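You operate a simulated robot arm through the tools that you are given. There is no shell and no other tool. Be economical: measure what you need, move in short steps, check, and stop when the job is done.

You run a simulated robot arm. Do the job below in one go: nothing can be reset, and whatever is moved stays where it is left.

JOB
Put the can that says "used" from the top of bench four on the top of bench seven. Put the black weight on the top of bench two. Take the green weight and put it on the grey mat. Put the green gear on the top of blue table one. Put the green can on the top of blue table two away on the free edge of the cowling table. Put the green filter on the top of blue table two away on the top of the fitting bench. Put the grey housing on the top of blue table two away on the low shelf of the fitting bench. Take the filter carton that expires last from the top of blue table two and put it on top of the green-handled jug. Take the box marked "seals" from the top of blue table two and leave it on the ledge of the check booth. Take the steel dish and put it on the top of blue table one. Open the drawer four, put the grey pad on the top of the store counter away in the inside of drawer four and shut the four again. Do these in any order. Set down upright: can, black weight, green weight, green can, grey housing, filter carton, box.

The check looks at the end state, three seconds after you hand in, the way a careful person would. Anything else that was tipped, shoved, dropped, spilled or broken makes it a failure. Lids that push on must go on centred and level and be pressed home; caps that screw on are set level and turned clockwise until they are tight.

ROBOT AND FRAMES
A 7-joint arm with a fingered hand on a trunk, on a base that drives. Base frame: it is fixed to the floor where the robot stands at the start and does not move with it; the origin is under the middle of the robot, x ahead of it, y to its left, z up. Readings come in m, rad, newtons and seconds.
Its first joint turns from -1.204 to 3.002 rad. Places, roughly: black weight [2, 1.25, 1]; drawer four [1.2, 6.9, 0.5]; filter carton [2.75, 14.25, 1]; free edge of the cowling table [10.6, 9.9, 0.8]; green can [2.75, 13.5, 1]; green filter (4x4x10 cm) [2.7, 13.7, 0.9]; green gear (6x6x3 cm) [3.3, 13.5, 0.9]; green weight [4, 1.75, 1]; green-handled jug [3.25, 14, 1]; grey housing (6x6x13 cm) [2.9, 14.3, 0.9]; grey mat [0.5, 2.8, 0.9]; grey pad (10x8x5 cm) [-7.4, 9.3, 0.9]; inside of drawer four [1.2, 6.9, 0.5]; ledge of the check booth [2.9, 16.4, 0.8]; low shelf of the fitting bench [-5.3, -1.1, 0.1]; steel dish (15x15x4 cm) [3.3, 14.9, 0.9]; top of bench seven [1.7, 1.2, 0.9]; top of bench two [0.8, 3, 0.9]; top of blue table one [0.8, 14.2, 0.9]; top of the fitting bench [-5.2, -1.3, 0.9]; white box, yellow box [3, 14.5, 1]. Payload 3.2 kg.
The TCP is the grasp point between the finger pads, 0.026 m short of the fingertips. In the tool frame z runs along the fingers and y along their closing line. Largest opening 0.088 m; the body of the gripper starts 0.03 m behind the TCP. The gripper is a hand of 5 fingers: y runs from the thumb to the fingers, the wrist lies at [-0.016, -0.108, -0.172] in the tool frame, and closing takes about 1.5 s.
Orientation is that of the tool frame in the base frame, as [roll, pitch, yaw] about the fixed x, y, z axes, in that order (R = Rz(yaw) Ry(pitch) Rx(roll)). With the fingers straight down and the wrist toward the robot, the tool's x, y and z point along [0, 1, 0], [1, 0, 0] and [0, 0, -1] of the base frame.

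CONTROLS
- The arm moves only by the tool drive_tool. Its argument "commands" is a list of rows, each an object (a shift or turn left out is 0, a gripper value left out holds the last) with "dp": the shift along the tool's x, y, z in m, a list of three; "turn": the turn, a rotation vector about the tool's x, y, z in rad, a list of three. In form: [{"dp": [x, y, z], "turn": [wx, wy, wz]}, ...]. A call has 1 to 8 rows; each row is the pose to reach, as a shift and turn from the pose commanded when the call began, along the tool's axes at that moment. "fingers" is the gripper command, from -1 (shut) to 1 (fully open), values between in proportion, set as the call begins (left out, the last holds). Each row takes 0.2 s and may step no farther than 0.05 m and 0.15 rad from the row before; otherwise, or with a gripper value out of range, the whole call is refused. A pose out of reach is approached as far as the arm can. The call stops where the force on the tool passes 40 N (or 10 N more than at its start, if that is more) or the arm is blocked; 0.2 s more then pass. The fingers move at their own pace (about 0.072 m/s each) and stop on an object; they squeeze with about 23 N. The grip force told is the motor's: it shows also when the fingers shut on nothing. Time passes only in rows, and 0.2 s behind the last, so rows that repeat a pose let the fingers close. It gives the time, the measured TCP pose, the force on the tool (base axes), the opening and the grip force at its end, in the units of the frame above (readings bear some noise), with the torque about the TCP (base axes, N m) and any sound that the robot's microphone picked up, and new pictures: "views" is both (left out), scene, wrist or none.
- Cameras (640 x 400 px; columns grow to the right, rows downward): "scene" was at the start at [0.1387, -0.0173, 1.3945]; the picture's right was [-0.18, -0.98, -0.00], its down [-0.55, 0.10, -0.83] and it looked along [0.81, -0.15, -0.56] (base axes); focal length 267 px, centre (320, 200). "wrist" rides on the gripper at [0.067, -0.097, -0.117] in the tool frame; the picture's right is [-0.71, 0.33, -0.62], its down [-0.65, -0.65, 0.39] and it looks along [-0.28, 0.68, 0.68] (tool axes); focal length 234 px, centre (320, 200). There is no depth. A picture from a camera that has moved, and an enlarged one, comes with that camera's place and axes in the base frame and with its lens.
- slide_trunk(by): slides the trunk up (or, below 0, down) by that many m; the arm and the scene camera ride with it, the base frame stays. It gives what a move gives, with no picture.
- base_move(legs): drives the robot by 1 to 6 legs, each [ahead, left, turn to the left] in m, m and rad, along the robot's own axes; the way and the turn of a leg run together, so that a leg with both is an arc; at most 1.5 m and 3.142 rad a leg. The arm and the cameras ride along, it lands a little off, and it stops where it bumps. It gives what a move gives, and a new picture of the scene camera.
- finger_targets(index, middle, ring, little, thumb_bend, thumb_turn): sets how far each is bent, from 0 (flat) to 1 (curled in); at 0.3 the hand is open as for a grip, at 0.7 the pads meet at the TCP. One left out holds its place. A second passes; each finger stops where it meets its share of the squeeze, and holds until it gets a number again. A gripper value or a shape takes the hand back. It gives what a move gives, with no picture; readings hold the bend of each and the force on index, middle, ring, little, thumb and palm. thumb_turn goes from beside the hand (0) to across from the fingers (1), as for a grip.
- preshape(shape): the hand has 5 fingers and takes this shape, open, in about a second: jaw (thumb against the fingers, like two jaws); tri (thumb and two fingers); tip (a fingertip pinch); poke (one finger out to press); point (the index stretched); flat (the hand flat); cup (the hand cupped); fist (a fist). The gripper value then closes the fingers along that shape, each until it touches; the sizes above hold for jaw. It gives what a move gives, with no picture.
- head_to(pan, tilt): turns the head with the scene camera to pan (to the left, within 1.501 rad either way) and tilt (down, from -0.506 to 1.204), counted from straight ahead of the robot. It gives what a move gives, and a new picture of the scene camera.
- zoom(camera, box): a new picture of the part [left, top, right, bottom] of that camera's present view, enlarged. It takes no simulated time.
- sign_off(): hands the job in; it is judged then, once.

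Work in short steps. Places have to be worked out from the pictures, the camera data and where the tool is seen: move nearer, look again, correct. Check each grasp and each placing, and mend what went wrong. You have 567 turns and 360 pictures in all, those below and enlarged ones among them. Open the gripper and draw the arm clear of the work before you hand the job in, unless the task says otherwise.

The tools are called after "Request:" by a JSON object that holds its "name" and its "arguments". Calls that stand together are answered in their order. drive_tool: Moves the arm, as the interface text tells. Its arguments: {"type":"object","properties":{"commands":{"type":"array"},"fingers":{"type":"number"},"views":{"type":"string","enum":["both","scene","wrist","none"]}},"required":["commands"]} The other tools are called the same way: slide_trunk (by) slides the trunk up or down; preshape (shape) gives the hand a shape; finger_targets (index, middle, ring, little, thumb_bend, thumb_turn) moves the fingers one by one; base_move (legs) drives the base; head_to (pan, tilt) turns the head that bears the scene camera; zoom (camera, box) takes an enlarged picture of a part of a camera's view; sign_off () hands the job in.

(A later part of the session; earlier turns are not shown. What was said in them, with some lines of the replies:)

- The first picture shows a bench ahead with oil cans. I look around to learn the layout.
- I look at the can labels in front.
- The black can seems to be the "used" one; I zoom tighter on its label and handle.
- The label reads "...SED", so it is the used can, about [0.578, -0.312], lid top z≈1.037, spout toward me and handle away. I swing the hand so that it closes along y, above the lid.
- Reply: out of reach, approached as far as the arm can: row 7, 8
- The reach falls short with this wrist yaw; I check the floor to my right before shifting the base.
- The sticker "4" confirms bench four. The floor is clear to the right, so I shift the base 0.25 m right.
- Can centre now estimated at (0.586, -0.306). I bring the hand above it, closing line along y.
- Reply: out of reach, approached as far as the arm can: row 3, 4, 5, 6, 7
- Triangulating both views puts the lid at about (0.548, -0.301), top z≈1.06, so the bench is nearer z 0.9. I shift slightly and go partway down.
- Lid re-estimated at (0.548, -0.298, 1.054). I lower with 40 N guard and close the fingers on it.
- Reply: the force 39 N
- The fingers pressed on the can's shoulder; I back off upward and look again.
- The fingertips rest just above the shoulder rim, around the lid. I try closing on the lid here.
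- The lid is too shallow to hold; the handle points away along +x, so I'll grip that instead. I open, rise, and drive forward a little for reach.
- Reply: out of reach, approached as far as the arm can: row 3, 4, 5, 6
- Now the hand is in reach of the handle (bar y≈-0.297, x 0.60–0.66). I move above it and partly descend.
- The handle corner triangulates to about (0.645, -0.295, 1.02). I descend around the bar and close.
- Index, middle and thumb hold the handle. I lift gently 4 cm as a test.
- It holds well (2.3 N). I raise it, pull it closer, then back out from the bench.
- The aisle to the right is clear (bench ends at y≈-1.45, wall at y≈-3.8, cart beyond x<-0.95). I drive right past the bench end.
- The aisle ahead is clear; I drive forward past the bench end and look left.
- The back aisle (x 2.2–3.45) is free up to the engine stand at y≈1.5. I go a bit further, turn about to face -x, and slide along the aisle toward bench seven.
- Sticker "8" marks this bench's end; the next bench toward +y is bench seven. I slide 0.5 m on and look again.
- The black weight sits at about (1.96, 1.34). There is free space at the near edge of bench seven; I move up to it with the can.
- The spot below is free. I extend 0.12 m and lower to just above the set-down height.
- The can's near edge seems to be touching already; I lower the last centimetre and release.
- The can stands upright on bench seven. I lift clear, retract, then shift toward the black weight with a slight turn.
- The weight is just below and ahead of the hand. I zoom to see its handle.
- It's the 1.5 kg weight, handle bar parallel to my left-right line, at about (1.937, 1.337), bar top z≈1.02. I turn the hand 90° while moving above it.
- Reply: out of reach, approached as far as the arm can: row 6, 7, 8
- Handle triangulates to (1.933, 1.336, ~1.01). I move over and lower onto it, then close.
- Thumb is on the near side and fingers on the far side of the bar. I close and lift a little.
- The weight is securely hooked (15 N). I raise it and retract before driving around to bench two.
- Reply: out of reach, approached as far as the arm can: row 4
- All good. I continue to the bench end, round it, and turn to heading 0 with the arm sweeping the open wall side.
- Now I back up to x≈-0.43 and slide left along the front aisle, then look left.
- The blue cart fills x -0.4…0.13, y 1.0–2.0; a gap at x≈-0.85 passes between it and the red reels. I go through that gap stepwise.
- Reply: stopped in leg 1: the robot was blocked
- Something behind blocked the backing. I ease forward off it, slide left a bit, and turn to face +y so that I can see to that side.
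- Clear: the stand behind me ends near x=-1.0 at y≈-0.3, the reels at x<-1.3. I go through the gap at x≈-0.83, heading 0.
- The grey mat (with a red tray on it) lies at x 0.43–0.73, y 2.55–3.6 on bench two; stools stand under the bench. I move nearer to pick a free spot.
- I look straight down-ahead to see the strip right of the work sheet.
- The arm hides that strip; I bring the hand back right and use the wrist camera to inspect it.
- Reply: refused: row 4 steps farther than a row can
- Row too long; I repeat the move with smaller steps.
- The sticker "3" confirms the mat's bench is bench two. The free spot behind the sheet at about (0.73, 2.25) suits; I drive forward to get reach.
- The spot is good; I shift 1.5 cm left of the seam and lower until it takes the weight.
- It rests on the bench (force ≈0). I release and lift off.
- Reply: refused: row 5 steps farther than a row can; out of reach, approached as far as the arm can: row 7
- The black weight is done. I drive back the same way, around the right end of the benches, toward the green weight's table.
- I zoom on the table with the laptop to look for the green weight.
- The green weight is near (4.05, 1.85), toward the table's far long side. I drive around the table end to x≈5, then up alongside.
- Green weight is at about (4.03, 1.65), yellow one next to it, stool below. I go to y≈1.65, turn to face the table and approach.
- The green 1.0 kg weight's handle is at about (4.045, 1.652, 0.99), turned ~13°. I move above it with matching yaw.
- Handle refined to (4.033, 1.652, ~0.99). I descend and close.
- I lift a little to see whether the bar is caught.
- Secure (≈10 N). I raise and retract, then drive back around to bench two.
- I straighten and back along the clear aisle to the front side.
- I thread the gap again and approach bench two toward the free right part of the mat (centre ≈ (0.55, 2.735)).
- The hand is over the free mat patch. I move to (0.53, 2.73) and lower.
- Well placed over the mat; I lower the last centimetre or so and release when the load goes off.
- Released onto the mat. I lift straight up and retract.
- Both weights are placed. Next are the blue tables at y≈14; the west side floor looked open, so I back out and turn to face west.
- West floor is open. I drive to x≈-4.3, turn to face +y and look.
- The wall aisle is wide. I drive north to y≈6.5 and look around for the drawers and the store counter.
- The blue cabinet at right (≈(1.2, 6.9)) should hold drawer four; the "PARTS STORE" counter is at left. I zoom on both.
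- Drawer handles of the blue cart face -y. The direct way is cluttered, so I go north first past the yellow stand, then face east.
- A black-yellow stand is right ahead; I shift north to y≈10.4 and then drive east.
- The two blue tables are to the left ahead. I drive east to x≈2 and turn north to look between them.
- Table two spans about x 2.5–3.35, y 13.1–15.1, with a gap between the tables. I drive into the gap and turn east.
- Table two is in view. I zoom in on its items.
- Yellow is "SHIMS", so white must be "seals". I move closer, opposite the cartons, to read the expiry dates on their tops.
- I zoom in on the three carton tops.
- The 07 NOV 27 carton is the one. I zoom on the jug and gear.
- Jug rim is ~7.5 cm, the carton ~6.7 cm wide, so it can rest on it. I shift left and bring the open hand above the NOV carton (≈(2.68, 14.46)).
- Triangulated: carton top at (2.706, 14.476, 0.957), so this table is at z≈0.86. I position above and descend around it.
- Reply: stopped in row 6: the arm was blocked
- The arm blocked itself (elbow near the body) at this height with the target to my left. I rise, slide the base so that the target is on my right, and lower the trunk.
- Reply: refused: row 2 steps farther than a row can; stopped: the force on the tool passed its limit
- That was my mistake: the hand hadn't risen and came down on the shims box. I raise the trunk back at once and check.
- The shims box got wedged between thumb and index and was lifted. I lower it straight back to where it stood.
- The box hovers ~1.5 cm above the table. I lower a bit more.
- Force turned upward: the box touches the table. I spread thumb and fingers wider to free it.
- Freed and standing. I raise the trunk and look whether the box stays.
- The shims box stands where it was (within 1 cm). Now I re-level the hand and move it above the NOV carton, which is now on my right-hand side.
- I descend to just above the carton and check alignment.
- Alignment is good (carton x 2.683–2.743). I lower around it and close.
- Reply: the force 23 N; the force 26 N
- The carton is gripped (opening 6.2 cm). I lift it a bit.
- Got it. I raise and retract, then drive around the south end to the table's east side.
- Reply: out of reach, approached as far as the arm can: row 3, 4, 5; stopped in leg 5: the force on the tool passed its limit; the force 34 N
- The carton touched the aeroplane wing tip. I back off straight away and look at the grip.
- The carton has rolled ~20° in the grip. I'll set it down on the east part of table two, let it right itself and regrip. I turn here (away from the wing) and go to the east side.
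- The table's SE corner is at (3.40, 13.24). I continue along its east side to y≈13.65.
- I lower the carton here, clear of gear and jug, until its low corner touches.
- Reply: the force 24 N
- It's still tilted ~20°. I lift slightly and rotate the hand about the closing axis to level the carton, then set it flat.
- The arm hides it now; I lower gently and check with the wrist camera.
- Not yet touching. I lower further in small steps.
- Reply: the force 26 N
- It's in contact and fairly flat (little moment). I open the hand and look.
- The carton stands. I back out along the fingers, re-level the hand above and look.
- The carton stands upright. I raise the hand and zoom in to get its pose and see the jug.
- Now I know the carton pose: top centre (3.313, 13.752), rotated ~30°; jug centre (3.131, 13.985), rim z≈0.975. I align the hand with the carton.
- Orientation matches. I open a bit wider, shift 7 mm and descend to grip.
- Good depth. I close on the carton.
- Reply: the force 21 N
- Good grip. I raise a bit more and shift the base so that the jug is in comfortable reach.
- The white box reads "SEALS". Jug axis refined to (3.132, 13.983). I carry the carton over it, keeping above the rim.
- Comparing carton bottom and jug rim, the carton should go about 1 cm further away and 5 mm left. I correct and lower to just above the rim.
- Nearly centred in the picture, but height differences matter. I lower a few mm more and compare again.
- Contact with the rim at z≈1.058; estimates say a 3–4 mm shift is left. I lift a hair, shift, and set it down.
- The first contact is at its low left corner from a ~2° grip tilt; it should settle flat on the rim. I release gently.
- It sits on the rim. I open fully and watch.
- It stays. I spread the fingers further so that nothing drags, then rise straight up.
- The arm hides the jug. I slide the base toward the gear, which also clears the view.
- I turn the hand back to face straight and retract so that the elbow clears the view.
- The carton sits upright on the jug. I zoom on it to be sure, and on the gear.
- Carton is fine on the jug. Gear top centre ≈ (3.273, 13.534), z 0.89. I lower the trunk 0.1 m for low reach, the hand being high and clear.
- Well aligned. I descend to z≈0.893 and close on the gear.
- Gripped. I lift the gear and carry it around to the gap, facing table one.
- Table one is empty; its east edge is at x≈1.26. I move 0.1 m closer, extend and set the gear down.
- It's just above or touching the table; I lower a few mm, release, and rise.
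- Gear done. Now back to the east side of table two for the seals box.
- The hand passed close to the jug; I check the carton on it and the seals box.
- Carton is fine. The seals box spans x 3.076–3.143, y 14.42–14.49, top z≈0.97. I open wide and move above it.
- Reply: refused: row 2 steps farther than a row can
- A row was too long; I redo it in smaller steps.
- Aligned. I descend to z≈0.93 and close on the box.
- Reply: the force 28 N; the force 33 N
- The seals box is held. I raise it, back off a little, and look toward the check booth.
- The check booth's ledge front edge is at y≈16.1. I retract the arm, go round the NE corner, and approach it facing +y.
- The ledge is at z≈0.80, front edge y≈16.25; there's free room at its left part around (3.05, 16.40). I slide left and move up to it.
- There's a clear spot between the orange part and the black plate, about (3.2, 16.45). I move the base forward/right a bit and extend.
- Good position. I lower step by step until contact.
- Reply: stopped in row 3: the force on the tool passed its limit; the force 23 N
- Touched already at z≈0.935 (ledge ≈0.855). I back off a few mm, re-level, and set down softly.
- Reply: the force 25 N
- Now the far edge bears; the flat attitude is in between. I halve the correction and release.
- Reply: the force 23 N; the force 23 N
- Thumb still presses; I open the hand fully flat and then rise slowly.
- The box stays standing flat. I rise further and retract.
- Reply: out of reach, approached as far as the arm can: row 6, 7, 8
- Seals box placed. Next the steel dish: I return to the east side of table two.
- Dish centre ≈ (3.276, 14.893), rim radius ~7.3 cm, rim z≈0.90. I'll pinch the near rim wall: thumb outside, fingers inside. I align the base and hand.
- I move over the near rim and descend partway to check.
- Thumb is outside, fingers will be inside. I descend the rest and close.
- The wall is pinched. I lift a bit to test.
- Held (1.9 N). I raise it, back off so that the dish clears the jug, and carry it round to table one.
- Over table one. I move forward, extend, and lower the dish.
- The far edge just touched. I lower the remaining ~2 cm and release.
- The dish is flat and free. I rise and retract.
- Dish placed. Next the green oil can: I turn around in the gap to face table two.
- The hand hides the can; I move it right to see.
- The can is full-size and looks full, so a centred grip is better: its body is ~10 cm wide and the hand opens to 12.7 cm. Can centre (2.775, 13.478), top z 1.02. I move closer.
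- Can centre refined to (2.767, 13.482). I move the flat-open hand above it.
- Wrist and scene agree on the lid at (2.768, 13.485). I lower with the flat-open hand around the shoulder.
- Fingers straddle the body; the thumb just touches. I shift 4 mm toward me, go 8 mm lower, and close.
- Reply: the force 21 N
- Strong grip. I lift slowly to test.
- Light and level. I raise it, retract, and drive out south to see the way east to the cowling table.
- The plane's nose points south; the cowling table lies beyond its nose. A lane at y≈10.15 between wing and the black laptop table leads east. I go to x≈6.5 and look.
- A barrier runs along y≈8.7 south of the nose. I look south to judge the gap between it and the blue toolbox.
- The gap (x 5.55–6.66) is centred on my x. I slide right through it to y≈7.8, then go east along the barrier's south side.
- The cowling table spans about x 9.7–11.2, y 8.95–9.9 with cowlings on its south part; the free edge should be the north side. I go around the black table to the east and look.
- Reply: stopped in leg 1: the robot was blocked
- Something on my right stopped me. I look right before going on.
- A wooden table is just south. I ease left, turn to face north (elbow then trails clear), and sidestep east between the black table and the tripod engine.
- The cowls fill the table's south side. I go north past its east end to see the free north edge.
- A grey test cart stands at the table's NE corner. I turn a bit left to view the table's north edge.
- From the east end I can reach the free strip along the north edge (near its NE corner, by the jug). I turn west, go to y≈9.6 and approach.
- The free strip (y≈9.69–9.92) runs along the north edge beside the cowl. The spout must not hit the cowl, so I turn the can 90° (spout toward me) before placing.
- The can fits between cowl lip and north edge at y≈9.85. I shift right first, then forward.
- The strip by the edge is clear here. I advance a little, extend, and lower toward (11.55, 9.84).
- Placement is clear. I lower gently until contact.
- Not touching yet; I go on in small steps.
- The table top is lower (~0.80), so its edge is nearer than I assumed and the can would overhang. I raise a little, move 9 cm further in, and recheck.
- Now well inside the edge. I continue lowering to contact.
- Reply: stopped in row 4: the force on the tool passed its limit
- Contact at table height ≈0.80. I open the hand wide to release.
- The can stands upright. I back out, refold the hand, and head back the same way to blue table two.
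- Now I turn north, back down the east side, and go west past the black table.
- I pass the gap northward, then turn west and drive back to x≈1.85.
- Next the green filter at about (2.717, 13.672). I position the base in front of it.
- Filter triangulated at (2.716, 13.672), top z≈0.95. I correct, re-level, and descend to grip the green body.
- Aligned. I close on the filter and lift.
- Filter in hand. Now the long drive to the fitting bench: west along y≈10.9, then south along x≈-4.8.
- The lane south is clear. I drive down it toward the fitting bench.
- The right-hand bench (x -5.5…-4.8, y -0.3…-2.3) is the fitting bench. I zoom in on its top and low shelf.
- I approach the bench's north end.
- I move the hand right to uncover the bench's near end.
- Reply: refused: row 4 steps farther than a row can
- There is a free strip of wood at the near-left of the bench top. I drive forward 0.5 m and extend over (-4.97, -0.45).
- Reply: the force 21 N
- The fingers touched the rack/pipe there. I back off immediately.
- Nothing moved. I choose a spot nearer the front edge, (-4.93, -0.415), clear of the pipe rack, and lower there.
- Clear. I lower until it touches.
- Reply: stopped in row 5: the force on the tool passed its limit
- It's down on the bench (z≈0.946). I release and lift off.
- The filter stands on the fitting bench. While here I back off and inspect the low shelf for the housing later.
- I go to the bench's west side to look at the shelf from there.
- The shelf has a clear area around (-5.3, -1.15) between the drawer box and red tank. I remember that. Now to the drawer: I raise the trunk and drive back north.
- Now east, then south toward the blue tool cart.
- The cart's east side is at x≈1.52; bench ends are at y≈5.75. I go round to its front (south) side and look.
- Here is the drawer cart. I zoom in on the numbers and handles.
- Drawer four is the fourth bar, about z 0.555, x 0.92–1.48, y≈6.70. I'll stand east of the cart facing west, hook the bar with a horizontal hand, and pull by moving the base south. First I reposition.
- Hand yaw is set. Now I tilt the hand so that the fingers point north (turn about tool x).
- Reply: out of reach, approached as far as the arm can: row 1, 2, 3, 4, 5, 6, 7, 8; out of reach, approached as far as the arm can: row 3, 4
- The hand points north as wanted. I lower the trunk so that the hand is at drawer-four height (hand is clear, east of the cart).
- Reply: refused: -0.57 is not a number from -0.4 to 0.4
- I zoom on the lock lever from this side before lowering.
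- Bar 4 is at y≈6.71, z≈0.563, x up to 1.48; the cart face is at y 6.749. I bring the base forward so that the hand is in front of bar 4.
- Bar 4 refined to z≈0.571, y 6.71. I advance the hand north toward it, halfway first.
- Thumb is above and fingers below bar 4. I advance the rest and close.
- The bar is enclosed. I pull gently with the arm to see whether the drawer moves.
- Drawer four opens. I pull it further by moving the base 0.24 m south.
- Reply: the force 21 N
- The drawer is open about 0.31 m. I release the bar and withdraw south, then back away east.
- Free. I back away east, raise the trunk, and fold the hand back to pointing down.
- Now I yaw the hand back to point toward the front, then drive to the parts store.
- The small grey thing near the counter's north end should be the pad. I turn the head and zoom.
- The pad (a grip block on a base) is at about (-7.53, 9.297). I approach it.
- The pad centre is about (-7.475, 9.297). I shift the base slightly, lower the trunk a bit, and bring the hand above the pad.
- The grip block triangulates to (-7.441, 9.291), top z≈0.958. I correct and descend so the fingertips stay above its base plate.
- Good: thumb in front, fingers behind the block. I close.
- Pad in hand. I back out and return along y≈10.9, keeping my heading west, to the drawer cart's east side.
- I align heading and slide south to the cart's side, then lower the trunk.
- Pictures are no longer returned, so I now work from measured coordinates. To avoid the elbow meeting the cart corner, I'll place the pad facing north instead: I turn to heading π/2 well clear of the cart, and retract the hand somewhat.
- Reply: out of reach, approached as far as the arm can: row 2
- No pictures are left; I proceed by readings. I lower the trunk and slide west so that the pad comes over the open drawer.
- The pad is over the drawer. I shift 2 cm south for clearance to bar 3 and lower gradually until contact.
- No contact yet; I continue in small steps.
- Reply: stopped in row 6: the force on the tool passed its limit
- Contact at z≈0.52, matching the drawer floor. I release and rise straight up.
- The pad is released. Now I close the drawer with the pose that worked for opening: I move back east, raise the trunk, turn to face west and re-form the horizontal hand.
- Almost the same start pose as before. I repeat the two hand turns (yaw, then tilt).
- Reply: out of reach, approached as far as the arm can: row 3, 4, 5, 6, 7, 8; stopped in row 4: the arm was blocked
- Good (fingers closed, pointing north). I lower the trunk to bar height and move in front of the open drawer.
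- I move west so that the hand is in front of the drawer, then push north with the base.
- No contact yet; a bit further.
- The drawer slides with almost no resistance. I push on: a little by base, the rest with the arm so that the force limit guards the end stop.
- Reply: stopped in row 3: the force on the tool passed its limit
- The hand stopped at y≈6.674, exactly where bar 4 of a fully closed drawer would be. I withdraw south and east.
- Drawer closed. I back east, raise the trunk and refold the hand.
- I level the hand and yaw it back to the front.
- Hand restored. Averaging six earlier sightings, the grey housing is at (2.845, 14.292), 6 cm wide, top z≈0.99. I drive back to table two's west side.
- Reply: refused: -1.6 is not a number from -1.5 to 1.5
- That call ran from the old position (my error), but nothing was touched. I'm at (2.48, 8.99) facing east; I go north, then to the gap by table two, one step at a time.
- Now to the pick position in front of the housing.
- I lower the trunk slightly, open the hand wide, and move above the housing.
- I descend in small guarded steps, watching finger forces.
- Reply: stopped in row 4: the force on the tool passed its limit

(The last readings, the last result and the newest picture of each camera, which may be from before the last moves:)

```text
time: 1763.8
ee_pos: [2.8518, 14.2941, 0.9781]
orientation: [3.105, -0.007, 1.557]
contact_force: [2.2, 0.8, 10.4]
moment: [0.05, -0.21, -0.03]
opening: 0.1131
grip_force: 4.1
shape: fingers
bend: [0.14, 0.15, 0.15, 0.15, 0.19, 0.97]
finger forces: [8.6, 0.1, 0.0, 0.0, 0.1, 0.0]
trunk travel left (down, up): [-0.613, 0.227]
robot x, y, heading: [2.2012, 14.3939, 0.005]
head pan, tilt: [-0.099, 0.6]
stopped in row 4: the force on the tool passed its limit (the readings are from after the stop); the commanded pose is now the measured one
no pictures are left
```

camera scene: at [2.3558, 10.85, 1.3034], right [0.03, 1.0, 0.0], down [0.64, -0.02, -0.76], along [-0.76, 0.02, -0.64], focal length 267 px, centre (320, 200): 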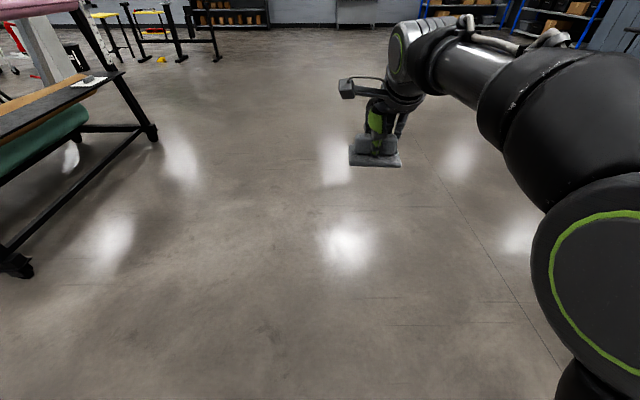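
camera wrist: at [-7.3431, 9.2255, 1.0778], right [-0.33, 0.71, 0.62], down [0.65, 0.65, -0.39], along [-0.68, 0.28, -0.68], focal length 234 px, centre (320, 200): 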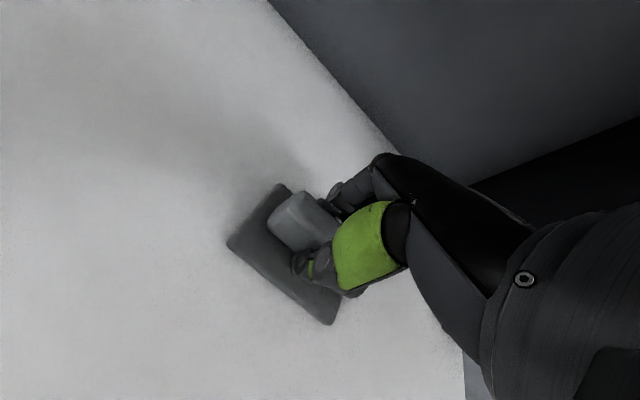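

The housing's top reaches the inner hand at TCP z≈0.985, so the depth is right. I re-level, lift a few mm and close.

Request:
{"name": "drive_tool", "arguments": {"commands": [{"dp": [0, 0, -0.006], "turn": [0.018, 0, 0]}, {"dp": [0, -0.004, -0.008], "turn": [0.036, 0, 0]}, {"dp": [0, -0.004, -0.008], "turn": [0.036, 0, 0]}], "views": "none"}}

Request:
{"name": "drive_tool", "arguments": {"commands": [{"dp": [0, 0, 0]}, {"dp": [0, 0, 0]}, {"dp": [0, 0, 0]}, {"dp": [0, 0, 0]}, {"dp": [0, 0, 0]}, {"dp": [0, 0, 0]}, {"dp": [0, 0, 0]}, {"dp": [0, 0, 0]}], "fingers": -1, "views": "none"}}

```text
time: 1764.6
ee_pos: [2.845, 14.2933, 0.9828]
orientation: [-3.135, -0.006, 1.557]
contact_force: [1.8, 0.6, 2.0]
moment: [0.0, 0.02, 0.02]
opening: 0.1123
grip_force: 0.7
shape: fingers
bend: [0.15, 0.15, 0.15, 0.15, 0.19, 0.97]
finger forces: [2.8, 0.0, 0.0, 0.0, 0.1, 0.1]
trunk travel left (down, up): [-0.613, 0.227]
robot x, y, heading: [2.202, 14.3935, 0.007]
head pan, tilt: [-0.099, 0.6]
no pictures are left
```

```text
time: 1766.4
ee_pos: [2.8438, 14.2934, 0.984]
orientation: [-3.135, -0.006, 1.557]
contact_force: [0.6, -1.1, 4.5]
moment: [-0.12, 0.11, 0.02]
opening: 0.0532
grip_force: 23.1
shape: jaw
bend: [0.41, 0.43, 0.73, 0.51, 0.01, 0.99]
finger forces: [29.1, 10.1, 0.0, 0.1, 39.7, 0.0]
trunk travel left (down, up): [-0.613, 0.227]
robot x, y, heading: [2.1972, 14.3941, 0.005]
head pan, tilt: [-0.099, 0.6]
no pictures are left
```

Closed on a ~5.5 cm object. I lift slowly and check the load.

Request:
{"name": "drive_tool", "arguments": {"commands": [{"dp": [0, 0, -0.01]}, {"dp": [0, 0, -0.02]}, {"dp": [0, 0, -0.04]}, {"dp": [0, 0, -0.06]}, {"dp": [0, 0, -0.06]}], "views": "none"}}

```text
time: 1767.6
ee_pos: [2.8458, 14.2929, 1.0431]
orientation: [-3.131, -0.006, 1.556]
contact_force: [-0.9, -1.0, -4.5]
moment: [-0.01, 0.02, -0.01]
opening: 0.0526
grip_force: 23.7
shape: jaw
bend: [0.42, 0.44, 0.73, 0.51, 0.01, 0.98]
finger forces: [26.4, 9.4, 0.0, 0.0, 37.7, 0.0]
trunk travel left (down, up): [-0.613, 0.227]
robot x, y, heading: [2.1991, 14.394, 0.005]
head pan, tilt: [-0.099, 0.6]
no pictures are left
```

Held upright (4.5 N, no moment). I raise and retract, then start the drive to the fitting bench, step by step.

Request:
{"name": "drive_tool", "arguments": {"commands": [{"dp": [0, -0.02, -0.03]}, {"dp": [0, -0.05, -0.06]}, {"dp": [0, -0.08, -0.09]}, {"dp": [0, -0.1, -0.1]}, {"dp": [0, -0.1, -0.1]}], "views": "none"}}

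```text
time: 1768.8
ee_pos: [2.745, 14.2949, 1.1434]
orientation: [-3.135, -0.005, 1.556]
contact_force: [0.3, 0.3, -4.6]
moment: [-0.02, 0.02, -0.02]
opening: 0.0524
grip_force: 22.9
shape: jaw
bend: [0.42, 0.44, 0.73, 0.51, 0.01, 0.98]
finger forces: [26.1, 9.7, 0.1, 0.0, 37.6, 0.0]
trunk travel left (down, up): [-0.613, 0.227]
robot x, y, heading: [2.2022, 14.3927, 0.003]
head pan, tilt: [-0.099, 0.6]
no pictures are left
```

Request:
{"name": "base_move", "arguments": {"legs": [[-0.36, 0, 0], [0, -1.2, 0], [0, -1.2, 0], [0, -1.1, 0], [0, 0, 1.57], [0, 0, 1.57]]}}

```text
time: 1795.3
ee_pos: [1.3142, 11.018, 1.1427]
orientation: [-3.133, -0.006, -1.616]
contact_force: [0.4, -0.6, -5.6]
moment: [0.02, 0.01, 0.01]
opening: 0.0514
grip_force: 23.0
shape: jaw
bend: [0.42, 0.44, 0.73, 0.51, 0.01, 0.98]
finger forces: [21.3, 9.1, 0.1, 0.0, 30.9, 0.0]
trunk travel left (down, up): [-0.613, 0.227]
robot x, y, heading: [1.8551, 10.8989, 3.118]
head pan, tilt: [-0.099, 0.6]
```

Request:
{"name": "base_move", "arguments": {"legs": [[1.5, 0, 0.024], [1.5, 0, 0], [1.5, 0, 0], [1.5, 0, 0], [0.68, 0, 0]]}}

```text
time: 1827.0
ee_pos: [-5.3409, 11.0119, 1.1432]
orientation: [-3.134, -0.006, -1.591]
contact_force: [0.5, -0.1, -5.1]
moment: [0.01, -0.02, 0.03]
opening: 0.0514
grip_force: 22.5
shape: jaw
bend: [0.43, 0.44, 0.73, 0.51, 0.01, 0.98]
finger forces: [20.8, 9.3, 0.0, 0.0, 31.0, 0.0]
trunk travel left (down, up): [-0.613, 0.227]
robot x, y, heading: [-4.7938, 10.9075, 3.143]
head pan, tilt: [-0.099, 0.6]
```

Stable. I turn south and go down the west lane.

Request:
{"name": "base_move", "arguments": {"legs": [[0, 0, 1.57], [1.5, 0, 0], [1.5, 0, 0], [1.5, 0, 0], [1.5, 0, 0], [1.5, 0, 0]]}}

```text
time: 1866.4
ee_pos: [-4.8395, 2.8588, 1.1424]
orientation: [-3.133, -0.006, -0.013]
contact_force: [-0.3, 0.7, -4.6]
moment: [0.03, 0.0, -0.02]
opening: 0.0509
grip_force: 22.7
shape: jaw
bend: [0.43, 0.44, 0.73, 0.51, 0.01, 0.98]
finger forces: [19.3, 9.2, 0.1, 0.1, 29.3, 0.0]
trunk travel left (down, up): [-0.613, 0.227]
robot x, y, heading: [-4.7397, 3.4043, -1.566]
head pan, tilt: [-0.099, 0.6]
```

Request:
{"name": "base_move", "arguments": {"legs": [[1.5, 0, 0], [0, -1.4, 0], [0, -0.4, 0], [1.5, 0, 0], [1.45, 0, 0], [0, 0, 1.566]]}}

```text
time: 1900.2
ee_pos: [-5.9601, -1.1843, 1.144]
orientation: [-3.132, -0.005, 1.559]
contact_force: [-0.4, -1.0, -4.6]
moment: [-0.02, 0.02, 0.01]
opening: 0.0505
grip_force: 22.7
shape: jaw
bend: [0.43, 0.45, 0.73, 0.51, 0.01, 0.98]
finger forces: [18.2, 9.1, 0.0, 0.1, 27.5, 0.0]
trunk travel left (down, up): [-0.613, 0.227]
robot x, y, heading: [-6.5019, -1.0851, 0.01]
head pan, tilt: [-0.099, 0.6]
```

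I lower the trunk fully here, outside the bench.

Request:
{"name": "slide_trunk", "arguments": {"by": -0.4}}

Request:
{"name": "slide_trunk", "arguments": {"by": -0.2}}

Request:
{"name": "drive_tool", "arguments": {"commands": [{"dp": [0, 0.02, 0.04]}, {"dp": [0, 0.04, 0.08]}, {"dp": [0, 0.06, 0.12]}, {"dp": [0, 0.06, 0.16]}, {"dp": [0, 0.06, 0.2]}, {"dp": [0, 0.06, 0.21]}], "views": "none"}}

```text
time: 1904.1
ee_pos: [-5.9617, -1.1853, 0.7446]
orientation: [-3.132, -0.005, 1.559]
contact_force: [-0.1, 1.0, -4.5]
moment: [0.02, 0.05, -0.03]
opening: 0.0504
grip_force: 22.8
shape: jaw
bend: [0.43, 0.45, 0.73, 0.51, 0.01, 0.98]
finger forces: [18.0, 9.2, 0.0, 0.0, 27.5, 0.0]
trunk travel left (down, up): [-0.213, 0.627]
robot x, y, heading: [-6.507, -1.0812, 0.012]
head pan, tilt: [-0.099, 0.6]
```

```text
time: 1906.2
ee_pos: [-5.9613, -1.1845, 0.5425]
orientation: [-3.133, -0.005, 1.559]
contact_force: [0.5, 0.4, -4.9]
moment: [-0.01, 0.03, 0.0]
opening: 0.0506
grip_force: 23.1
shape: jaw
bend: [0.43, 0.45, 0.73, 0.51, 0.01, 0.98]
finger forces: [18.1, 9.3, 0.0, 0.0, 27.6, 0.0]
trunk travel left (down, up): [-0.013, 0.827]
robot x, y, heading: [-6.5049, -1.0882, 0.009]
head pan, tilt: [-0.099, 0.6]
```

```text
time: 1907.7
ee_pos: [-5.9033, -1.1855, 0.3324]
orientation: [-3.133, -0.006, 1.56]
contact_force: [-0.4, 0.8, -5.9]
moment: [-0.05, 0.03, -0.01]
opening: 0.0502
grip_force: 23.1
shape: jaw
bend: [0.43, 0.45, 0.73, 0.51, 0.01, 0.98]
finger forces: [17.7, 9.4, 0.1, 0.0, 27.3, 0.1]
trunk travel left (down, up): [-0.013, 0.827]
robot x, y, heading: [-6.5071, -1.0842, 0.007]
head pan, tilt: [-0.099, 0.6]
no pictures are left
```

Now the hand is low (housing bottom ≈0.21). I drive forward under the bench top in two steps.

Request:
{"name": "base_move", "arguments": {"legs": [[0.3, 0, -0.008]]}}

Request:
{"name": "base_move", "arguments": {"legs": [[0.29, 0, 0]]}}

```text
time: 1909.7
ee_pos: [-5.6072, -1.1884, 0.3334]
orientation: [-3.133, -0.006, 1.553]
contact_force: [-0.4, -0.3, -4.6]
moment: [-0.02, 0.03, 0.03]
opening: 0.0502
grip_force: 22.8
shape: jaw
bend: [0.43, 0.45, 0.73, 0.51, 0.01, 0.98]
finger forces: [17.5, 9.3, 0.1, 0.0, 27.2, 0.1]
trunk travel left (down, up): [-0.013, 0.827]
robot x, y, heading: [-6.2101, -1.0828, -0.001]
head pan, tilt: [-0.099, 0.6]
```

```text
time: 1911.7
ee_pos: [-5.3158, -1.19, 0.3338]
orientation: [-3.133, -0.005, 1.55]
contact_force: [0.5, 0.1, -4.7]
moment: [-0.05, 0.02, 0.0]
opening: 0.0501
grip_force: 23.5
shape: jaw
bend: [0.43, 0.45, 0.73, 0.51, 0.01, 0.98]
finger forces: [17.5, 9.5, 0.0, 0.1, 27.5, 0.0]
trunk travel left (down, up): [-0.013, 0.827]
robot x, y, heading: [-5.9183, -1.0832, -0.005]
head pan, tilt: [-0.099, 0.6]
```

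In position at (-5.316, -1.19). I lower in small steps until contact.

Request:
{"name": "drive_tool", "arguments": {"commands": [{"dp": [0, 0, 0.02]}, {"dp": [0, 0, 0.04]}, {"dp": [0, 0, 0.055]}], "views": "none"}}

Request:
{"name": "drive_tool", "arguments": {"commands": [{"dp": [0, 0, 0.005]}, {"dp": [0, 0, 0.01]}, {"dp": [0, 0, 0.015]}, {"dp": [0, 0, 0.02]}], "views": "none"}}

```text
time: 1912.5
ee_pos: [-5.317, -1.1888, 0.2773]
orientation: [-3.132, -0.004, 1.551]
contact_force: [0.0, -1.0, -4.6]
moment: [-0.02, 0.05, -0.01]
opening: 0.0502
grip_force: 23.0
shape: jaw
bend: [0.43, 0.45, 0.73, 0.51, 0.01, 0.98]
finger forces: [17.5, 9.4, 0.0, 0.0, 27.1, 0.0]
trunk travel left (down, up): [-0.013, 0.827]
robot x, y, heading: [-5.9189, -1.0842, -0.002]
head pan, tilt: [-0.099, 0.6]
no pictures are left
```

```text
time: 1913.5
ee_pos: [-5.3175, -1.1896, 0.2578]
orientation: [-3.132, -0.004, 1.55]
contact_force: [0.2, 0.3, -5.4]
moment: [-0.03, 0.02, -0.04]
opening: 0.0504
grip_force: 22.6
shape: jaw
bend: [0.43, 0.45, 0.73, 0.51, 0.01, 0.98]
finger forces: [17.4, 9.4, 0.1, 0.1, 27.1, 0.0]
trunk travel left (down, up): [-0.013, 0.827]
robot x, y, heading: [-5.9195, -1.0833, -0.002]
head pan, tilt: [-0.099, 0.6]
no pictures are left
```

Request:
{"name": "drive_tool", "arguments": {"commands": [{"dp": [0, 0, 0.004]}, {"dp": [0, 0, 0.008]}, {"dp": [0, 0, 0.012]}, {"dp": [0, 0, 0.016]}], "views": "none"}}

```text
time: 1914.5
ee_pos: [-5.3169, -1.1886, 0.244]
orientation: [-3.138, -0.006, 1.548]
contact_force: [-0.7, 0.4, 4.5]
moment: [-0.08, 0.17, 0.02]
opening: 0.0504
grip_force: 22.9
shape: jaw
bend: [0.43, 0.45, 0.73, 0.51, 0.01, 0.98]
finger forces: [18.8, 9.8, 0.0, 0.0, 27.5, 0.0]
trunk travel left (down, up): [-0.013, 0.827]
robot x, y, heading: [-5.9153, -1.0829, 0.003]
head pan, tilt: [-0.099, 0.6]
no pictures are left
```

Resting on the shelf (force reversed, little moment). I release gently, then open wide.

Request:
{"name": "drive_tool", "arguments": {"commands": [{"dp": [0, 0, 0]}, {"dp": [0, 0, 0]}, {"dp": [0, 0, 0]}, {"dp": [0, 0, 0]}], "fingers": 0.6, "views": "none"}}

Request:
{"name": "finger_targets", "arguments": {"index": 0.1, "middle": 0.1, "ring": 0.1, "little": 0.1, "thumb_bend": 0.1}}

```text
time: 1915.5
ee_pos: [-5.3181, -1.1898, 0.2424]
orientation: [-3.133, -0.006, 1.548]
contact_force: [1.3, 0.1, 6.0]
moment: [-0.01, 0.02, -0.01]
opening: 0.0703
grip_force: 0.1
shape: jaw
bend: [0.37, 0.33, 0.27, 0.37, 0.08, 0.98]
finger forces: [3.0, 0.1, 0.0, 0.0, 2.1, 0.1]
trunk travel left (down, up): [-0.013, 0.827]
robot x, y, heading: [-5.9164, -1.0864, -0.002]
head pan, tilt: [-0.099, 0.6]
no pictures are left
```

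```text
time: 1916.5
ee_pos: [-5.3173, -1.1884, 0.242]
orientation: [-3.133, -0.005, 1.551]
contact_force: [0.8, 0.2, 0.7]
moment: [-0.03, 0.01, 0.03]
opening: 0.1168
grip_force: 0.1
shape: fingers
bend: [0.1, 0.1, 0.1, 0.1, 0.1, 0.98]
finger forces: [0.5, 0.1, 0.0, 0.0, 0.1, 0.0]
trunk travel left (down, up): [-0.013, 0.827]
robot x, y, heading: [-5.9208, -1.0854, -0.003]
head pan, tilt: [-0.099, 0.6]
```

Fingers are free. I rise slowly, straight up.

Request:
{"name": "drive_tool", "arguments": {"commands": [{"dp": [0, 0, -0.01]}, {"dp": [0, 0, -0.02]}, {"dp": [0, 0, -0.04]}, {"dp": [0, 0, -0.07]}, {"dp": [0, 0, -0.1]}, {"dp": [0, 0, -0.13]}, {"dp": [0, 0, -0.15]}], "views": "none"}}

```text
time: 1918.1
ee_pos: [-5.3163, -1.1895, 0.3923]
orientation: [-3.134, -0.006, 1.551]
contact_force: [-0.2, 0.5, -0.2]
moment: [0.0, 0.01, 0.0]
opening: 0.1167
grip_force: 0.1
shape: fingers
bend: [0.1, 0.1, 0.1, 0.1, 0.1, 0.98]
finger forces: [0.0, 0.0, 0.0, 0.0, 0.0, 0.1]
trunk travel left (down, up): [-0.013, 0.827]
robot x, y, heading: [-5.9195, -1.0838, -0.002]
head pan, tilt: [-0.099, 0.6]
no pictures are left
```

The hand is clear of the housing. I back out from under the bench and raise the trunk.

Request:
{"name": "base_move", "arguments": {"legs": [[-0.65, 0, 0]]}}

Request:
{"name": "slide_trunk", "arguments": {"by": 0.4}}

Request:
{"name": "slide_trunk", "arguments": {"by": 0.2}}

```text
time: 1921.7
ee_pos: [-5.9649, -1.1899, 0.391]
orientation: [-3.133, -0.006, 1.549]
contact_force: [0.4, -0.2, -0.3]
moment: [-0.03, 0.01, 0.02]
opening: 0.1166
grip_force: 0.1
shape: fingers
bend: [0.1, 0.1, 0.1, 0.1, 0.1, 0.98]
finger forces: [0.1, 0.0, 0.1, 0.0, 0.0, 0.0]
trunk travel left (down, up): [-0.013, 0.827]
robot x, y, heading: [-6.5651, -1.0802, -0.005]
head pan, tilt: [-0.099, 0.6]
```

```text
time: 1925.5
ee_pos: [-5.9639, -1.1904, 0.7914]
orientation: [-3.134, -0.007, 1.549]
contact_force: [0.9, 0.4, 0.5]
moment: [-0.03, 0.05, -0.01]
opening: 0.1166
grip_force: 0.0
shape: fingers
bend: [0.1, 0.1, 0.1, 0.1, 0.1, 0.98]
finger forces: [0.1, 0.0, 0.0, 0.1, 0.0, 0.0]
trunk travel left (down, up): [-0.413, 0.427]
robot x, y, heading: [-6.5626, -1.0811, -0.001]
head pan, tilt: [-0.099, 0.6]
```

```text
time: 1927.7
ee_pos: [-5.9636, -1.1905, 0.9921]
orientation: [-3.132, -0.006, 1.548]
contact_force: [0.0, 0.1, -0.5]
moment: [-0.01, -0.01, -0.01]
opening: 0.1166
grip_force: 0.0
shape: fingers
bend: [0.1, 0.1, 0.1, 0.1, 0.1, 0.98]
finger forces: [0.1, 0.0, 0.0, 0.0, 0.0, 0.0]
trunk travel left (down, up): [-0.613, 0.227]
robot x, y, heading: [-6.5641, -1.0815, -0.005]
head pan, tilt: [-0.099, 0.6]
```

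Everything is placed. To be sure the drawer is fully shut, I'll go back and press on its face at another height. I tuck the hand first and drive.

Request:
{"name": "drive_tool", "arguments": {"commands": [{"dp": [0, -0.02, -0.04]}, {"dp": [0, -0.05, -0.08]}, {"dp": [0, -0.08, -0.11]}, {"dp": [0, -0.09, -0.13]}], "fingers": 1, "views": "none"}}

Request:
{"name": "base_move", "arguments": {"legs": [[0, 0, 1.575], [1.3, 0, 0], [1.3, 0, 0], [0, -1.0, 0], [0, -0.78, 0], [1.5, 0, 0]]}}

```text
time: 1928.7
ee_pos: [-6.0543, -1.1876, 1.1224]
orientation: [-3.133, -0.002, 1.546]
contact_force: [1.0, -0.2, 0.9]
moment: [-0.02, 0.01, -0.02]
opening: 0.088
grip_force: 0.1
shape: jaw
bend: [0.3, 0.3, 0.3, 0.3, 0.3, 0.97]
finger forces: [0.1, 0.0, 0.0, 0.1, 0.0, 0.0]
trunk travel left (down, up): [-0.613, 0.227]
robot x, y, heading: [-6.5655, -1.0804, -0.007]
head pan, tilt: [-0.099, 0.6]
no pictures are left
```

```text
time: 1960.9
ee_pos: [-4.6314, 3.5313, 1.1228]
orientation: [-3.133, -0.004, 3.106]
contact_force: [0.5, 1.1, 0.4]
moment: [-0.01, -0.02, 0.01]
opening: 0.0881
grip_force: 0.1
shape: jaw
bend: [0.3, 0.3, 0.3, 0.3, 0.3, 0.97]
finger forces: [0.0, 0.0, 0.0, 0.1, 0.0, 0.1]
trunk travel left (down, up): [-0.613, 0.227]
robot x, y, heading: [-4.7446, 3.0164, 1.554]
head pan, tilt: [-0.099, 0.6]
```

Request:
{"name": "base_move", "arguments": {"legs": [[0, 0.12, 0.018], [1.5, 0, 0], [1.5, 0, 0], [1.5, 0, 0], [1.5, 0, 0], [1.5, 0, 0]]}}

```text
time: 1997.3
ee_pos: [-4.8511, 11.0452, 1.1226]
orientation: [-3.134, -0.005, 3.134]
contact_force: [0.3, -0.4, -0.5]
moment: [0.0, -0.01, 0.0]
opening: 0.0879
grip_force: 0.1
shape: jaw
bend: [0.3, 0.3, 0.3, 0.3, 0.3, 0.97]
finger forces: [0.0, 0.0, 0.0, 0.0, 0.0, 0.0]
trunk travel left (down, up): [-0.613, 0.227]
robot x, y, heading: [-4.9543, 10.5294, 1.584]
head pan, tilt: [-0.099, 0.6]
```

Request:
{"name": "base_move", "arguments": {"legs": [[0.42, 0, -0.013], [0, 0, -1.571], [1.5, 0, 0], [1.5, 0, 0], [1.5, 0, 0], [1.5, 0, 0]]}}

```text
time: 2031.9
ee_pos: [1.551, 10.7644, 1.1224]
orientation: [-3.132, -0.005, 1.542]
contact_force: [0.3, 1.3, -0.3]
moment: [-0.01, -0.02, -0.04]
opening: 0.0881
grip_force: 0.1
shape: jaw
bend: [0.3, 0.3, 0.3, 0.3, 0.3, 0.97]
finger forces: [0.1, 0.0, 0.0, 0.0, 0.0, 0.1]
trunk travel left (down, up): [-0.613, 0.227]
robot x, y, heading: [1.0333, 10.8749, -0.01]
head pan, tilt: [-0.099, 0.6]
```

Request:
{"name": "base_move", "arguments": {"legs": [[1.48, 0, 0], [0, 0, 1.57], [0, 0, 1.58], [0, 1.5, 0], [0, 1.5, 0], [0, 1.45, 0]]}}

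```text
time: 2067.8
ee_pos: [2.1718, 6.5045, 1.1228]
orientation: [-3.133, -0.005, -1.542]
contact_force: [-0.5, 1.1, 0.0]
moment: [-0.02, 0.03, 0.0]
opening: 0.088
grip_force: 0.0
shape: jaw
bend: [0.3, 0.3, 0.3, 0.3, 0.3, 0.97]
finger forces: [0.0, 0.0, 0.1, 0.0, 0.0, 0.0]
trunk travel left (down, up): [-0.613, 0.227]
robot x, y, heading: [2.6853, 6.4203, -3.086]
head pan, tilt: [-0.099, 0.6]
```

I straighten and repeat the two hand turns for the horizontal pose.

Request:
{"name": "base_move", "arguments": {"legs": [[0.15, 0, -0.055]]}}

Request:
{"name": "drive_tool", "arguments": {"commands": [{"dp": [0, 0, 0], "turn": [0, 0, -0.14]}, {"dp": [0, 0, 0], "turn": [0, 0, -0.28]}, {"dp": [0, 0, 0], "turn": [0, 0, -0.42]}, {"dp": [0, 0, 0], "turn": [0, 0, -0.56]}, {"dp": [0, 0, 0], "turn": [0, 0, -0.7]}, {"dp": [0, 0, 0], "turn": [0, 0, -0.84]}, {"dp": [0, 0, 0], "turn": [0, 0, -0.98]}, {"dp": [0, 0, 0], "turn": [0, 0, -1.12]}], "views": "none"}}

Request:
{"name": "drive_tool", "arguments": {"commands": [{"dp": [0, 0, 0], "turn": [0, 0, -0.14]}, {"dp": [0, 0, 0], "turn": [0, 0, -0.28]}, {"dp": [0, 0, 0], "turn": [0, 0, -0.42]}, {"dp": [0, 0, 0], "turn": [0, 0, -0.47]}], "views": "none"}}

Request:
{"name": "drive_tool", "arguments": {"commands": [{"dp": [0, 0, 0], "turn": [0.14, 0, 0]}, {"dp": [0, 0, 0], "turn": [0.28, 0, 0]}, {"dp": [0, 0, 0], "turn": [0.42, 0, 0]}, {"dp": [0, 0, 0], "turn": [0.56, 0, 0]}, {"dp": [0, 0, 0], "turn": [0.7, 0, 0]}, {"dp": [0, 0, 0], "turn": [0.84, 0, 0]}, {"dp": [0, 0, 0], "turn": [0.98, 0, 0]}, {"dp": [0, 0, 0], "turn": [1.12, 0, 0]}], "views": "none"}}

Request:
{"name": "drive_tool", "arguments": {"commands": [{"dp": [0, 0, 0], "turn": [0.14, 0, 0]}, {"dp": [0, 0, 0], "turn": [0.28, 0, 0]}, {"dp": [0, 0, 0], "turn": [0.4, 0, 0]}, {"dp": [0, 0, 0], "turn": [0.4, 0, 0]}, {"dp": [0, 0, 0], "turn": [0.4, 0, 0]}, {"dp": [0, 0, 0], "turn": [0.4, 0, 0]}, {"dp": [0, 0, 0], "turn": [0.4, 0, 0]}], "fingers": -1, "views": "none"}}

```text
time: 2069.1
ee_pos: [2.0286, 6.5298, 1.122]
orientation: [-3.134, -0.005, -1.596]
contact_force: [0.4, -0.4, 0.6]
moment: [0.02, -0.04, -0.04]
opening: 0.0881
grip_force: 0.0
shape: jaw
bend: [0.3, 0.3, 0.3, 0.3, 0.3, 0.97]
finger forces: [0.0, 0.0, 0.1, 0.0, 0.1, 0.0]
trunk travel left (down, up): [-0.613, 0.227]
robot x, y, heading: [2.5405, 6.4219, 3.139]
head pan, tilt: [-0.099, 0.6]
```

```text
time: 2070.9
ee_pos: [2.0273, 6.5286, 1.1207]
orientation: [-3.141, -0.007, -0.47]
contact_force: [0.0, -0.8, 0.2]
moment: [-0.04, -0.03, 0.0]
opening: 0.0879
grip_force: 0.1
shape: jaw
bend: [0.3, 0.3, 0.3, 0.3, 0.3, 0.97]
finger forces: [0.0, 0.1, 0.0, 0.0, 0.0, 0.1]
trunk travel left (down, up): [-0.613, 0.227]
robot x, y, heading: [2.5402, 6.4227, 3.135]
head pan, tilt: [-0.099, 0.6]
no pictures are left
```

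```text
time: 2071.9
ee_pos: [2.0297, 6.5288, 1.1221]
orientation: [3.135, -0.007, -0.001]
contact_force: [0.2, 0.8, 0.9]
moment: [-0.03, 0.02, 0.02]
opening: 0.0878
grip_force: 0.1
shape: jaw
bend: [0.3, 0.3, 0.3, 0.3, 0.3, 0.97]
finger forces: [0.1, 0.0, 0.0, 0.0, 0.0, 0.0]
trunk travel left (down, up): [-0.613, 0.227]
robot x, y, heading: [2.5475, 6.4211, 3.134]
head pan, tilt: [-0.099, 0.6]
no pictures are left
```

```text
time: 2073.7
ee_pos: [2.0585, 6.5263, 1.1152]
orientation: [-2.164, -0.006, -0.003]
contact_force: [0.3, -0.5, 0.2]
moment: [0.0, -0.03, -0.03]
opening: 0.088
grip_force: 0.0
shape: jaw
bend: [0.3, 0.3, 0.3, 0.3, 0.3, 0.97]
finger forces: [0.0, 0.0, 0.0, 0.0, 0.0, 0.0]
out of reach, approached as far as the arm can: row 1, 2, 3, 4, 5, 6, 7, 8
trunk travel left (down, up): [-0.613, 0.227]
robot x, y, heading: [2.5412, 6.4205, 3.137]
head pan, tilt: [-0.099, 0.6]
no pictures are left
```

```text
time: 2075.3
ee_pos: [2.0566, 6.5485, 1.1126]
orientation: [-1.813, -0.012, -0.044]
contact_force: [-0.5, 0.0, -0.3]
moment: [0.03, 0.02, -0.02]
opening: 0.0001
grip_force: 22.6
shape: jaw
bend: [0.7, 0.7, 0.3, 0.7, 0.83, 1.0]
finger forces: [0.0, 0.0, 0.1, 0.0, 0.0, 0.1]
trunk travel left (down, up): [-0.613, 0.227]
robot x, y, heading: [2.5393, 6.4185, 3.138]
head pan, tilt: [-0.099, 0.6]
no pictures are left
```

Good pose. I lower the trunk so the fingertips aim at drawer four's face between bars 4 and 5, then move in front.

Request:
{"name": "slide_trunk", "arguments": {"by": -0.4}}

Request:
{"name": "slide_trunk", "arguments": {"by": -0.19}}

Request:
{"name": "base_move", "arguments": {"legs": [[0, 0.27, 0], [0.665, 0, 0]]}}

```text
time: 2079.2
ee_pos: [2.0572, 6.5483, 0.7161]
orientation: [-1.816, -0.004, -0.04]
contact_force: [-0.5, -0.3, 0.1]
moment: [0.01, -0.01, -0.02]
opening: 0.0001
grip_force: 23.1
shape: jaw
bend: [0.7, 0.7, 0.3, 0.7, 0.83, 1.0]
finger forces: [0.0, 0.1, 0.1, 0.1, 0.0, 0.0]
trunk travel left (down, up): [-0.213, 0.627]
robot x, y, heading: [2.5374, 6.4206, 3.135]
head pan, tilt: [-0.099, 0.6]
```

```text
time: 2081.2
ee_pos: [2.0572, 6.549, 0.5271]
orientation: [-1.816, -0.005, -0.044]
contact_force: [0.1, 0.7, -0.3]
moment: [0.02, -0.01, 0.01]
opening: 0.0
grip_force: 23.3
shape: jaw
bend: [0.7, 0.7, 0.3, 0.7, 0.83, 1.0]
finger forces: [0.0, 0.0, 0.1, 0.0, 0.0, 0.0]
trunk travel left (down, up): [-0.023, 0.817]
robot x, y, heading: [2.5456, 6.421, 3.138]
head pan, tilt: [-0.099, 0.6]
```

```text
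time: 2086.4
ee_pos: [1.389, 6.2884, 0.5263]
orientation: [-1.818, -0.004, -0.044]
contact_force: [-0.4, -0.1, 0.2]
moment: [0.01, -0.01, 0.0]
opening: 0.0002
grip_force: 23.2
shape: jaw
bend: [0.7, 0.7, 0.3, 0.7, 0.83, 1.0]
finger forces: [0.0, 0.0, 0.0, 0.0, 0.0, 0.0]
trunk travel left (down, up): [-0.023, 0.817]
robot x, y, heading: [1.8698, 6.1553, 3.134]
head pan, tilt: [-0.099, 0.6]
```

Request:
{"name": "base_move", "arguments": {"legs": [[0, -0.24, 0]]}}

Request:
{"name": "drive_tool", "arguments": {"commands": [{"dp": [0, -0.01, 0.039]}, {"dp": [0, -0.02, 0.078]}, {"dp": [0, -0.03, 0.117]}], "views": "none"}}

```text
time: 2088.2
ee_pos: [1.3897, 6.5227, 0.5259]
orientation: [-1.822, -0.005, -0.049]
contact_force: [-0.4, 0.5, 0.1]
moment: [-0.01, 0.0, 0.0]
opening: 0.0001
grip_force: 22.5
shape: jaw
bend: [0.7, 0.7, 0.3, 0.7, 0.83, 1.0]
finger forces: [0.0, 0.0, 0.0, 0.1, 0.0, 0.0]
trunk travel left (down, up): [-0.023, 0.817]
robot x, y, heading: [1.8763, 6.3931, 3.134]
head pan, tilt: [-0.099, 0.6]
```

```text
time: 2089.0
ee_pos: [1.3962, 6.6423, 0.5272]
orientation: [-1.822, -0.005, -0.048]
contact_force: [0.2, -0.6, 0.0]
moment: [0.02, -0.01, -0.03]
opening: 0.0002
grip_force: 23.4
shape: jaw
bend: [0.7, 0.7, 0.3, 0.7, 0.83, 1.0]
finger forces: [0.1, 0.0, 0.0, 0.0, 0.0, 0.0]
trunk travel left (down, up): [-0.023, 0.817]
robot x, y, heading: [1.8719, 6.3954, 3.138]
head pan, tilt: [-0.099, 0.6]
no pictures are left
```

Request:
{"name": "drive_tool", "arguments": {"commands": [{"dp": [0, -0.005, 0.02]}, {"dp": [0, -0.01, 0.04]}, {"dp": [0, -0.014, 0.055]}, {"dp": [0, -0.017, 0.065]}, {"dp": [0, -0.019, 0.075]}, {"dp": [0, -0.021, 0.085]}], "views": "none"}}

```text
time: 2090.2
ee_pos: [1.396, 6.7125, 0.5207]
orientation: [-1.837, -0.017, -0.036]
contact_force: [1.5, -8.5, -13.8]
moment: [0.33, 0.06, 0.0]
opening: 0.0002
grip_force: 22.9
shape: jaw
bend: [0.7, 0.7, 0.3, 0.7, 0.81, 1.0]
finger forces: [0.1, 0.0, 0.1, 0.1, 16.9, 0.1]
trunk travel left (down, up): [-0.023, 0.817]
robot x, y, heading: [1.8752, 6.3892, 3.136]
head pan, tilt: [-0.099, 0.6]
stopped in row 6: the force on the tool passed its limit (the readings are from after the stop); the commanded pose is now the measured one
no pictures are left
```

The fingertips reached y≈6.74, right at the closed face line, so drawer four is shut. I withdraw carefully straight back.

Request:
{"name": "drive_tool", "arguments": {"commands": [{"dp": [0, 0.002, -0.01]}, {"dp": [0, 0.008, -0.04]}, {"dp": [0, 0.016, -0.08]}, {"dp": [0, 0.024, -0.12]}, {"dp": [0, 0.032, -0.15]}], "views": "none"}}

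```text
time: 2091.4
ee_pos: [1.3913, 6.5623, 0.531]
orientation: [-1.833, -0.011, -0.042]
contact_force: [-1.0, 0.7, 0.4]
moment: [-0.04, 0.01, 0.03]
opening: 0.0
grip_force: 23.0
shape: jaw
bend: [0.7, 0.7, 0.3, 0.7, 0.83, 1.0]
finger forces: [0.0, 0.0, 0.0, 0.0, 0.1, 0.0]
trunk travel left (down, up): [-0.023, 0.817]
robot x, y, heading: [1.8735, 6.3897, 3.136]
head pan, tilt: [-0.099, 0.6]
no pictures are left
```

To rule out any drag from that probe, I give a last push squarely on bar 4: trunk up 4.5 cm, then push horizontally.

Request:
{"name": "slide_trunk", "arguments": {"by": 0.045}}

Request:
{"name": "drive_tool", "arguments": {"commands": [{"dp": [0, -0.01, 0.038]}, {"dp": [0, -0.02, 0.072]}, {"dp": [0, -0.024, 0.09]}, {"dp": [0, -0.027, 0.1]}, {"dp": [0, -0.03, 0.11]}, {"dp": [0, -0.033, 0.12]}, {"dp": [0, -0.035, 0.13]}], "views": "none"}}

```text
time: 2092.3
ee_pos: [1.3903, 6.561, 0.5758]
orientation: [-1.832, -0.011, -0.038]
contact_force: [-0.4, 0.0, 0.5]
moment: [-0.02, -0.02, -0.04]
opening: 0.0001
grip_force: 22.9
shape: jaw
bend: [0.7, 0.7, 0.3, 0.7, 0.83, 1.0]
finger forces: [0.1, 0.1, 0.0, 0.1, 0.0, 0.1]
trunk travel left (down, up): [-0.068, 0.772]
robot x, y, heading: [1.8716, 6.3899, 3.14]
head pan, tilt: [-0.099, 0.6]
```

```text
time: 2093.9
ee_pos: [1.3965, 6.6957, 0.5759]
orientation: [-1.832, -0.01, -0.039]
contact_force: [0.3, -0.1, 0.4]
moment: [0.0, 0.0, -0.02]
opening: 0.0
grip_force: 23.2
shape: jaw
bend: [0.7, 0.7, 0.3, 0.7, 0.83, 1.0]
finger forces: [0.1, 0.5, 0.0, 0.0, 0.1, 0.1]
trunk travel left (down, up): [-0.068, 0.772]
robot x, y, heading: [1.8724, 6.3903, 3.138]
head pan, tilt: [-0.099, 0.6]
no pictures are left
```

No bar contact at this height, so I push on gently to reach the face itself.

Request:
{"name": "drive_tool", "arguments": {"commands": [{"dp": [0, -0.002, 0.008]}, {"dp": [0, -0.004, 0.016]}, {"dp": [0, -0.006, 0.024]}, {"dp": [0, -0.008, 0.032]}, {"dp": [0, -0.01, 0.04]}], "views": "none"}}

```text
time: 2095.1
ee_pos: [1.3987, 6.724, 0.5788]
orientation: [-1.834, -0.006, -0.03]
contact_force: [6.0, -12.1, 12.0]
moment: [-0.36, 0.03, 0.06]
opening: 0.0
grip_force: 23.4
shape: jaw
bend: [0.7, 0.7, 0.3, 0.7, 0.84, 1.0]
finger forces: [0.0, 11.5, 0.0, 0.0, 0.0, 0.1]
trunk travel left (down, up): [-0.068, 0.772]
robot x, y, heading: [1.8704, 6.3877, 3.135]
head pan, tilt: [-0.099, 0.6]
stopped in row 5: the force on the tool passed its limit (the readings are from after the stop); the commanded pose is now the measured one
no pictures are left
```

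The fingertips met the face at y≈6.75: the drawer is fully shut. I lift off the bar slightly before withdrawing, so nothing is dragged.

Request:
{"name": "drive_tool", "arguments": {"commands": [{"dp": [0, -0.015, -0.002]}, {"dp": [0, -0.02, -0.02]}, {"dp": [0, -0.012, -0.06]}, {"dp": [0, 0.0, -0.1]}, {"dp": [0, 0.012, -0.14]}, {"dp": [0, 0.02, -0.17]}], "views": "none"}}

```text
time: 2096.5
ee_pos: [1.3911, 6.5569, 0.6005]
orientation: [-1.839, -0.011, -0.033]
contact_force: [0.5, 0.2, 0.2]
moment: [0.01, 0.0, 0.0]
opening: 0.0001
grip_force: 22.6
shape: jaw
bend: [0.7, 0.7, 0.3, 0.7, 0.85, 1.0]
finger forces: [0.0, 0.0, 0.0, 0.0, 0.1, 0.0]
trunk travel left (down, up): [-0.068, 0.772]
robot x, y, heading: [1.8723, 6.3903, 3.143]
head pan, tilt: [-0.099, 0.6]
no pictures are left
```

Clear. I move away from the cart, open the hand and raise the trunk.

Request:
{"name": "base_move", "arguments": {"legs": [[0, 0.15, 0], [-0.68, 0, 0]]}}

Request:
{"name": "slide_trunk", "arguments": {"by": 0.4}}

Request:
{"name": "drive_tool", "arguments": {"commands": [{"dp": [0, 0, 0]}, {"dp": [0, 0, 0]}, {"dp": [0, 0, 0]}, {"dp": [0, 0, 0]}, {"dp": [0, 0, 0]}], "fingers": 1, "views": "none"}}

```text
time: 2101.2
ee_pos: [2.0746, 6.4078, 0.6013]
orientation: [-1.839, -0.011, -0.034]
contact_force: [0.3, -0.4, -1.2]
moment: [0.0, 0.0, 0.03]
opening: 0.0001
grip_force: 22.8
shape: jaw
bend: [0.7, 0.7, 0.3, 0.7, 0.85, 1.0]
finger forces: [0.0, 0.0, 0.0, 0.0, 0.1, 0.0]
trunk travel left (down, up): [-0.068, 0.772]
robot x, y, heading: [2.5569, 6.2355, 3.137]
head pan, tilt: [-0.099, 0.6]
```

```text
time: 2105.0
ee_pos: [2.0718, 6.4073, 1.0013]
orientation: [-1.839, -0.011, -0.034]
contact_force: [-0.5, 0.3, 0.8]
moment: [0.02, -0.01, 0.04]
opening: 0.0
grip_force: 23.4
shape: jaw
bend: [0.7, 0.7, 0.3, 0.7, 0.85, 1.0]
finger forces: [0.0, 0.0, 0.0, 0.0, 0.0, 0.1]
trunk travel left (down, up): [-0.468, 0.372]
robot x, y, heading: [2.5549, 6.2388, 3.141]
head pan, tilt: [-0.099, 0.6]
```

```text
time: 2106.2
ee_pos: [2.0727, 6.4068, 1.002]
orientation: [-1.84, -0.01, -0.03]
contact_force: [0.3, 0.3, -0.6]
moment: [-0.02, 0.02, -0.01]
opening: 0.0877
grip_force: 0.1
shape: jaw
bend: [0.3, 0.3, 0.3, 0.3, 0.3, 0.97]
finger forces: [0.0, 0.0, 0.0, 0.0, 0.0, 0.1]
trunk travel left (down, up): [-0.468, 0.372]
robot x, y, heading: [2.5556, 6.2411, 3.139]
head pan, tilt: [-0.099, 0.6]
no pictures are left
```

All items are placed, the drawer is shut, and the open hand is clear of everything; I hand the job in.

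Request:
{"name": "sign_off", "arguments": {}}

```text
The job is handed in.
```

I moved all eleven items to their places and handed the job in. The pictures ran out before the end, so three of the last steps rest on force and position readings only: the pad going into drawer four, shutting that drawer, and standing the grey housing on the low shelf. Four contacts along the way could count against the result:
- I backed into an engine stand early on.
- The shims box was lifted and put back within about 1 cm.
- The filter carton brushed the aeroplane's wing tip.
- The hand touched a pipe rack on the fitting bench. Nothing there looked moved.
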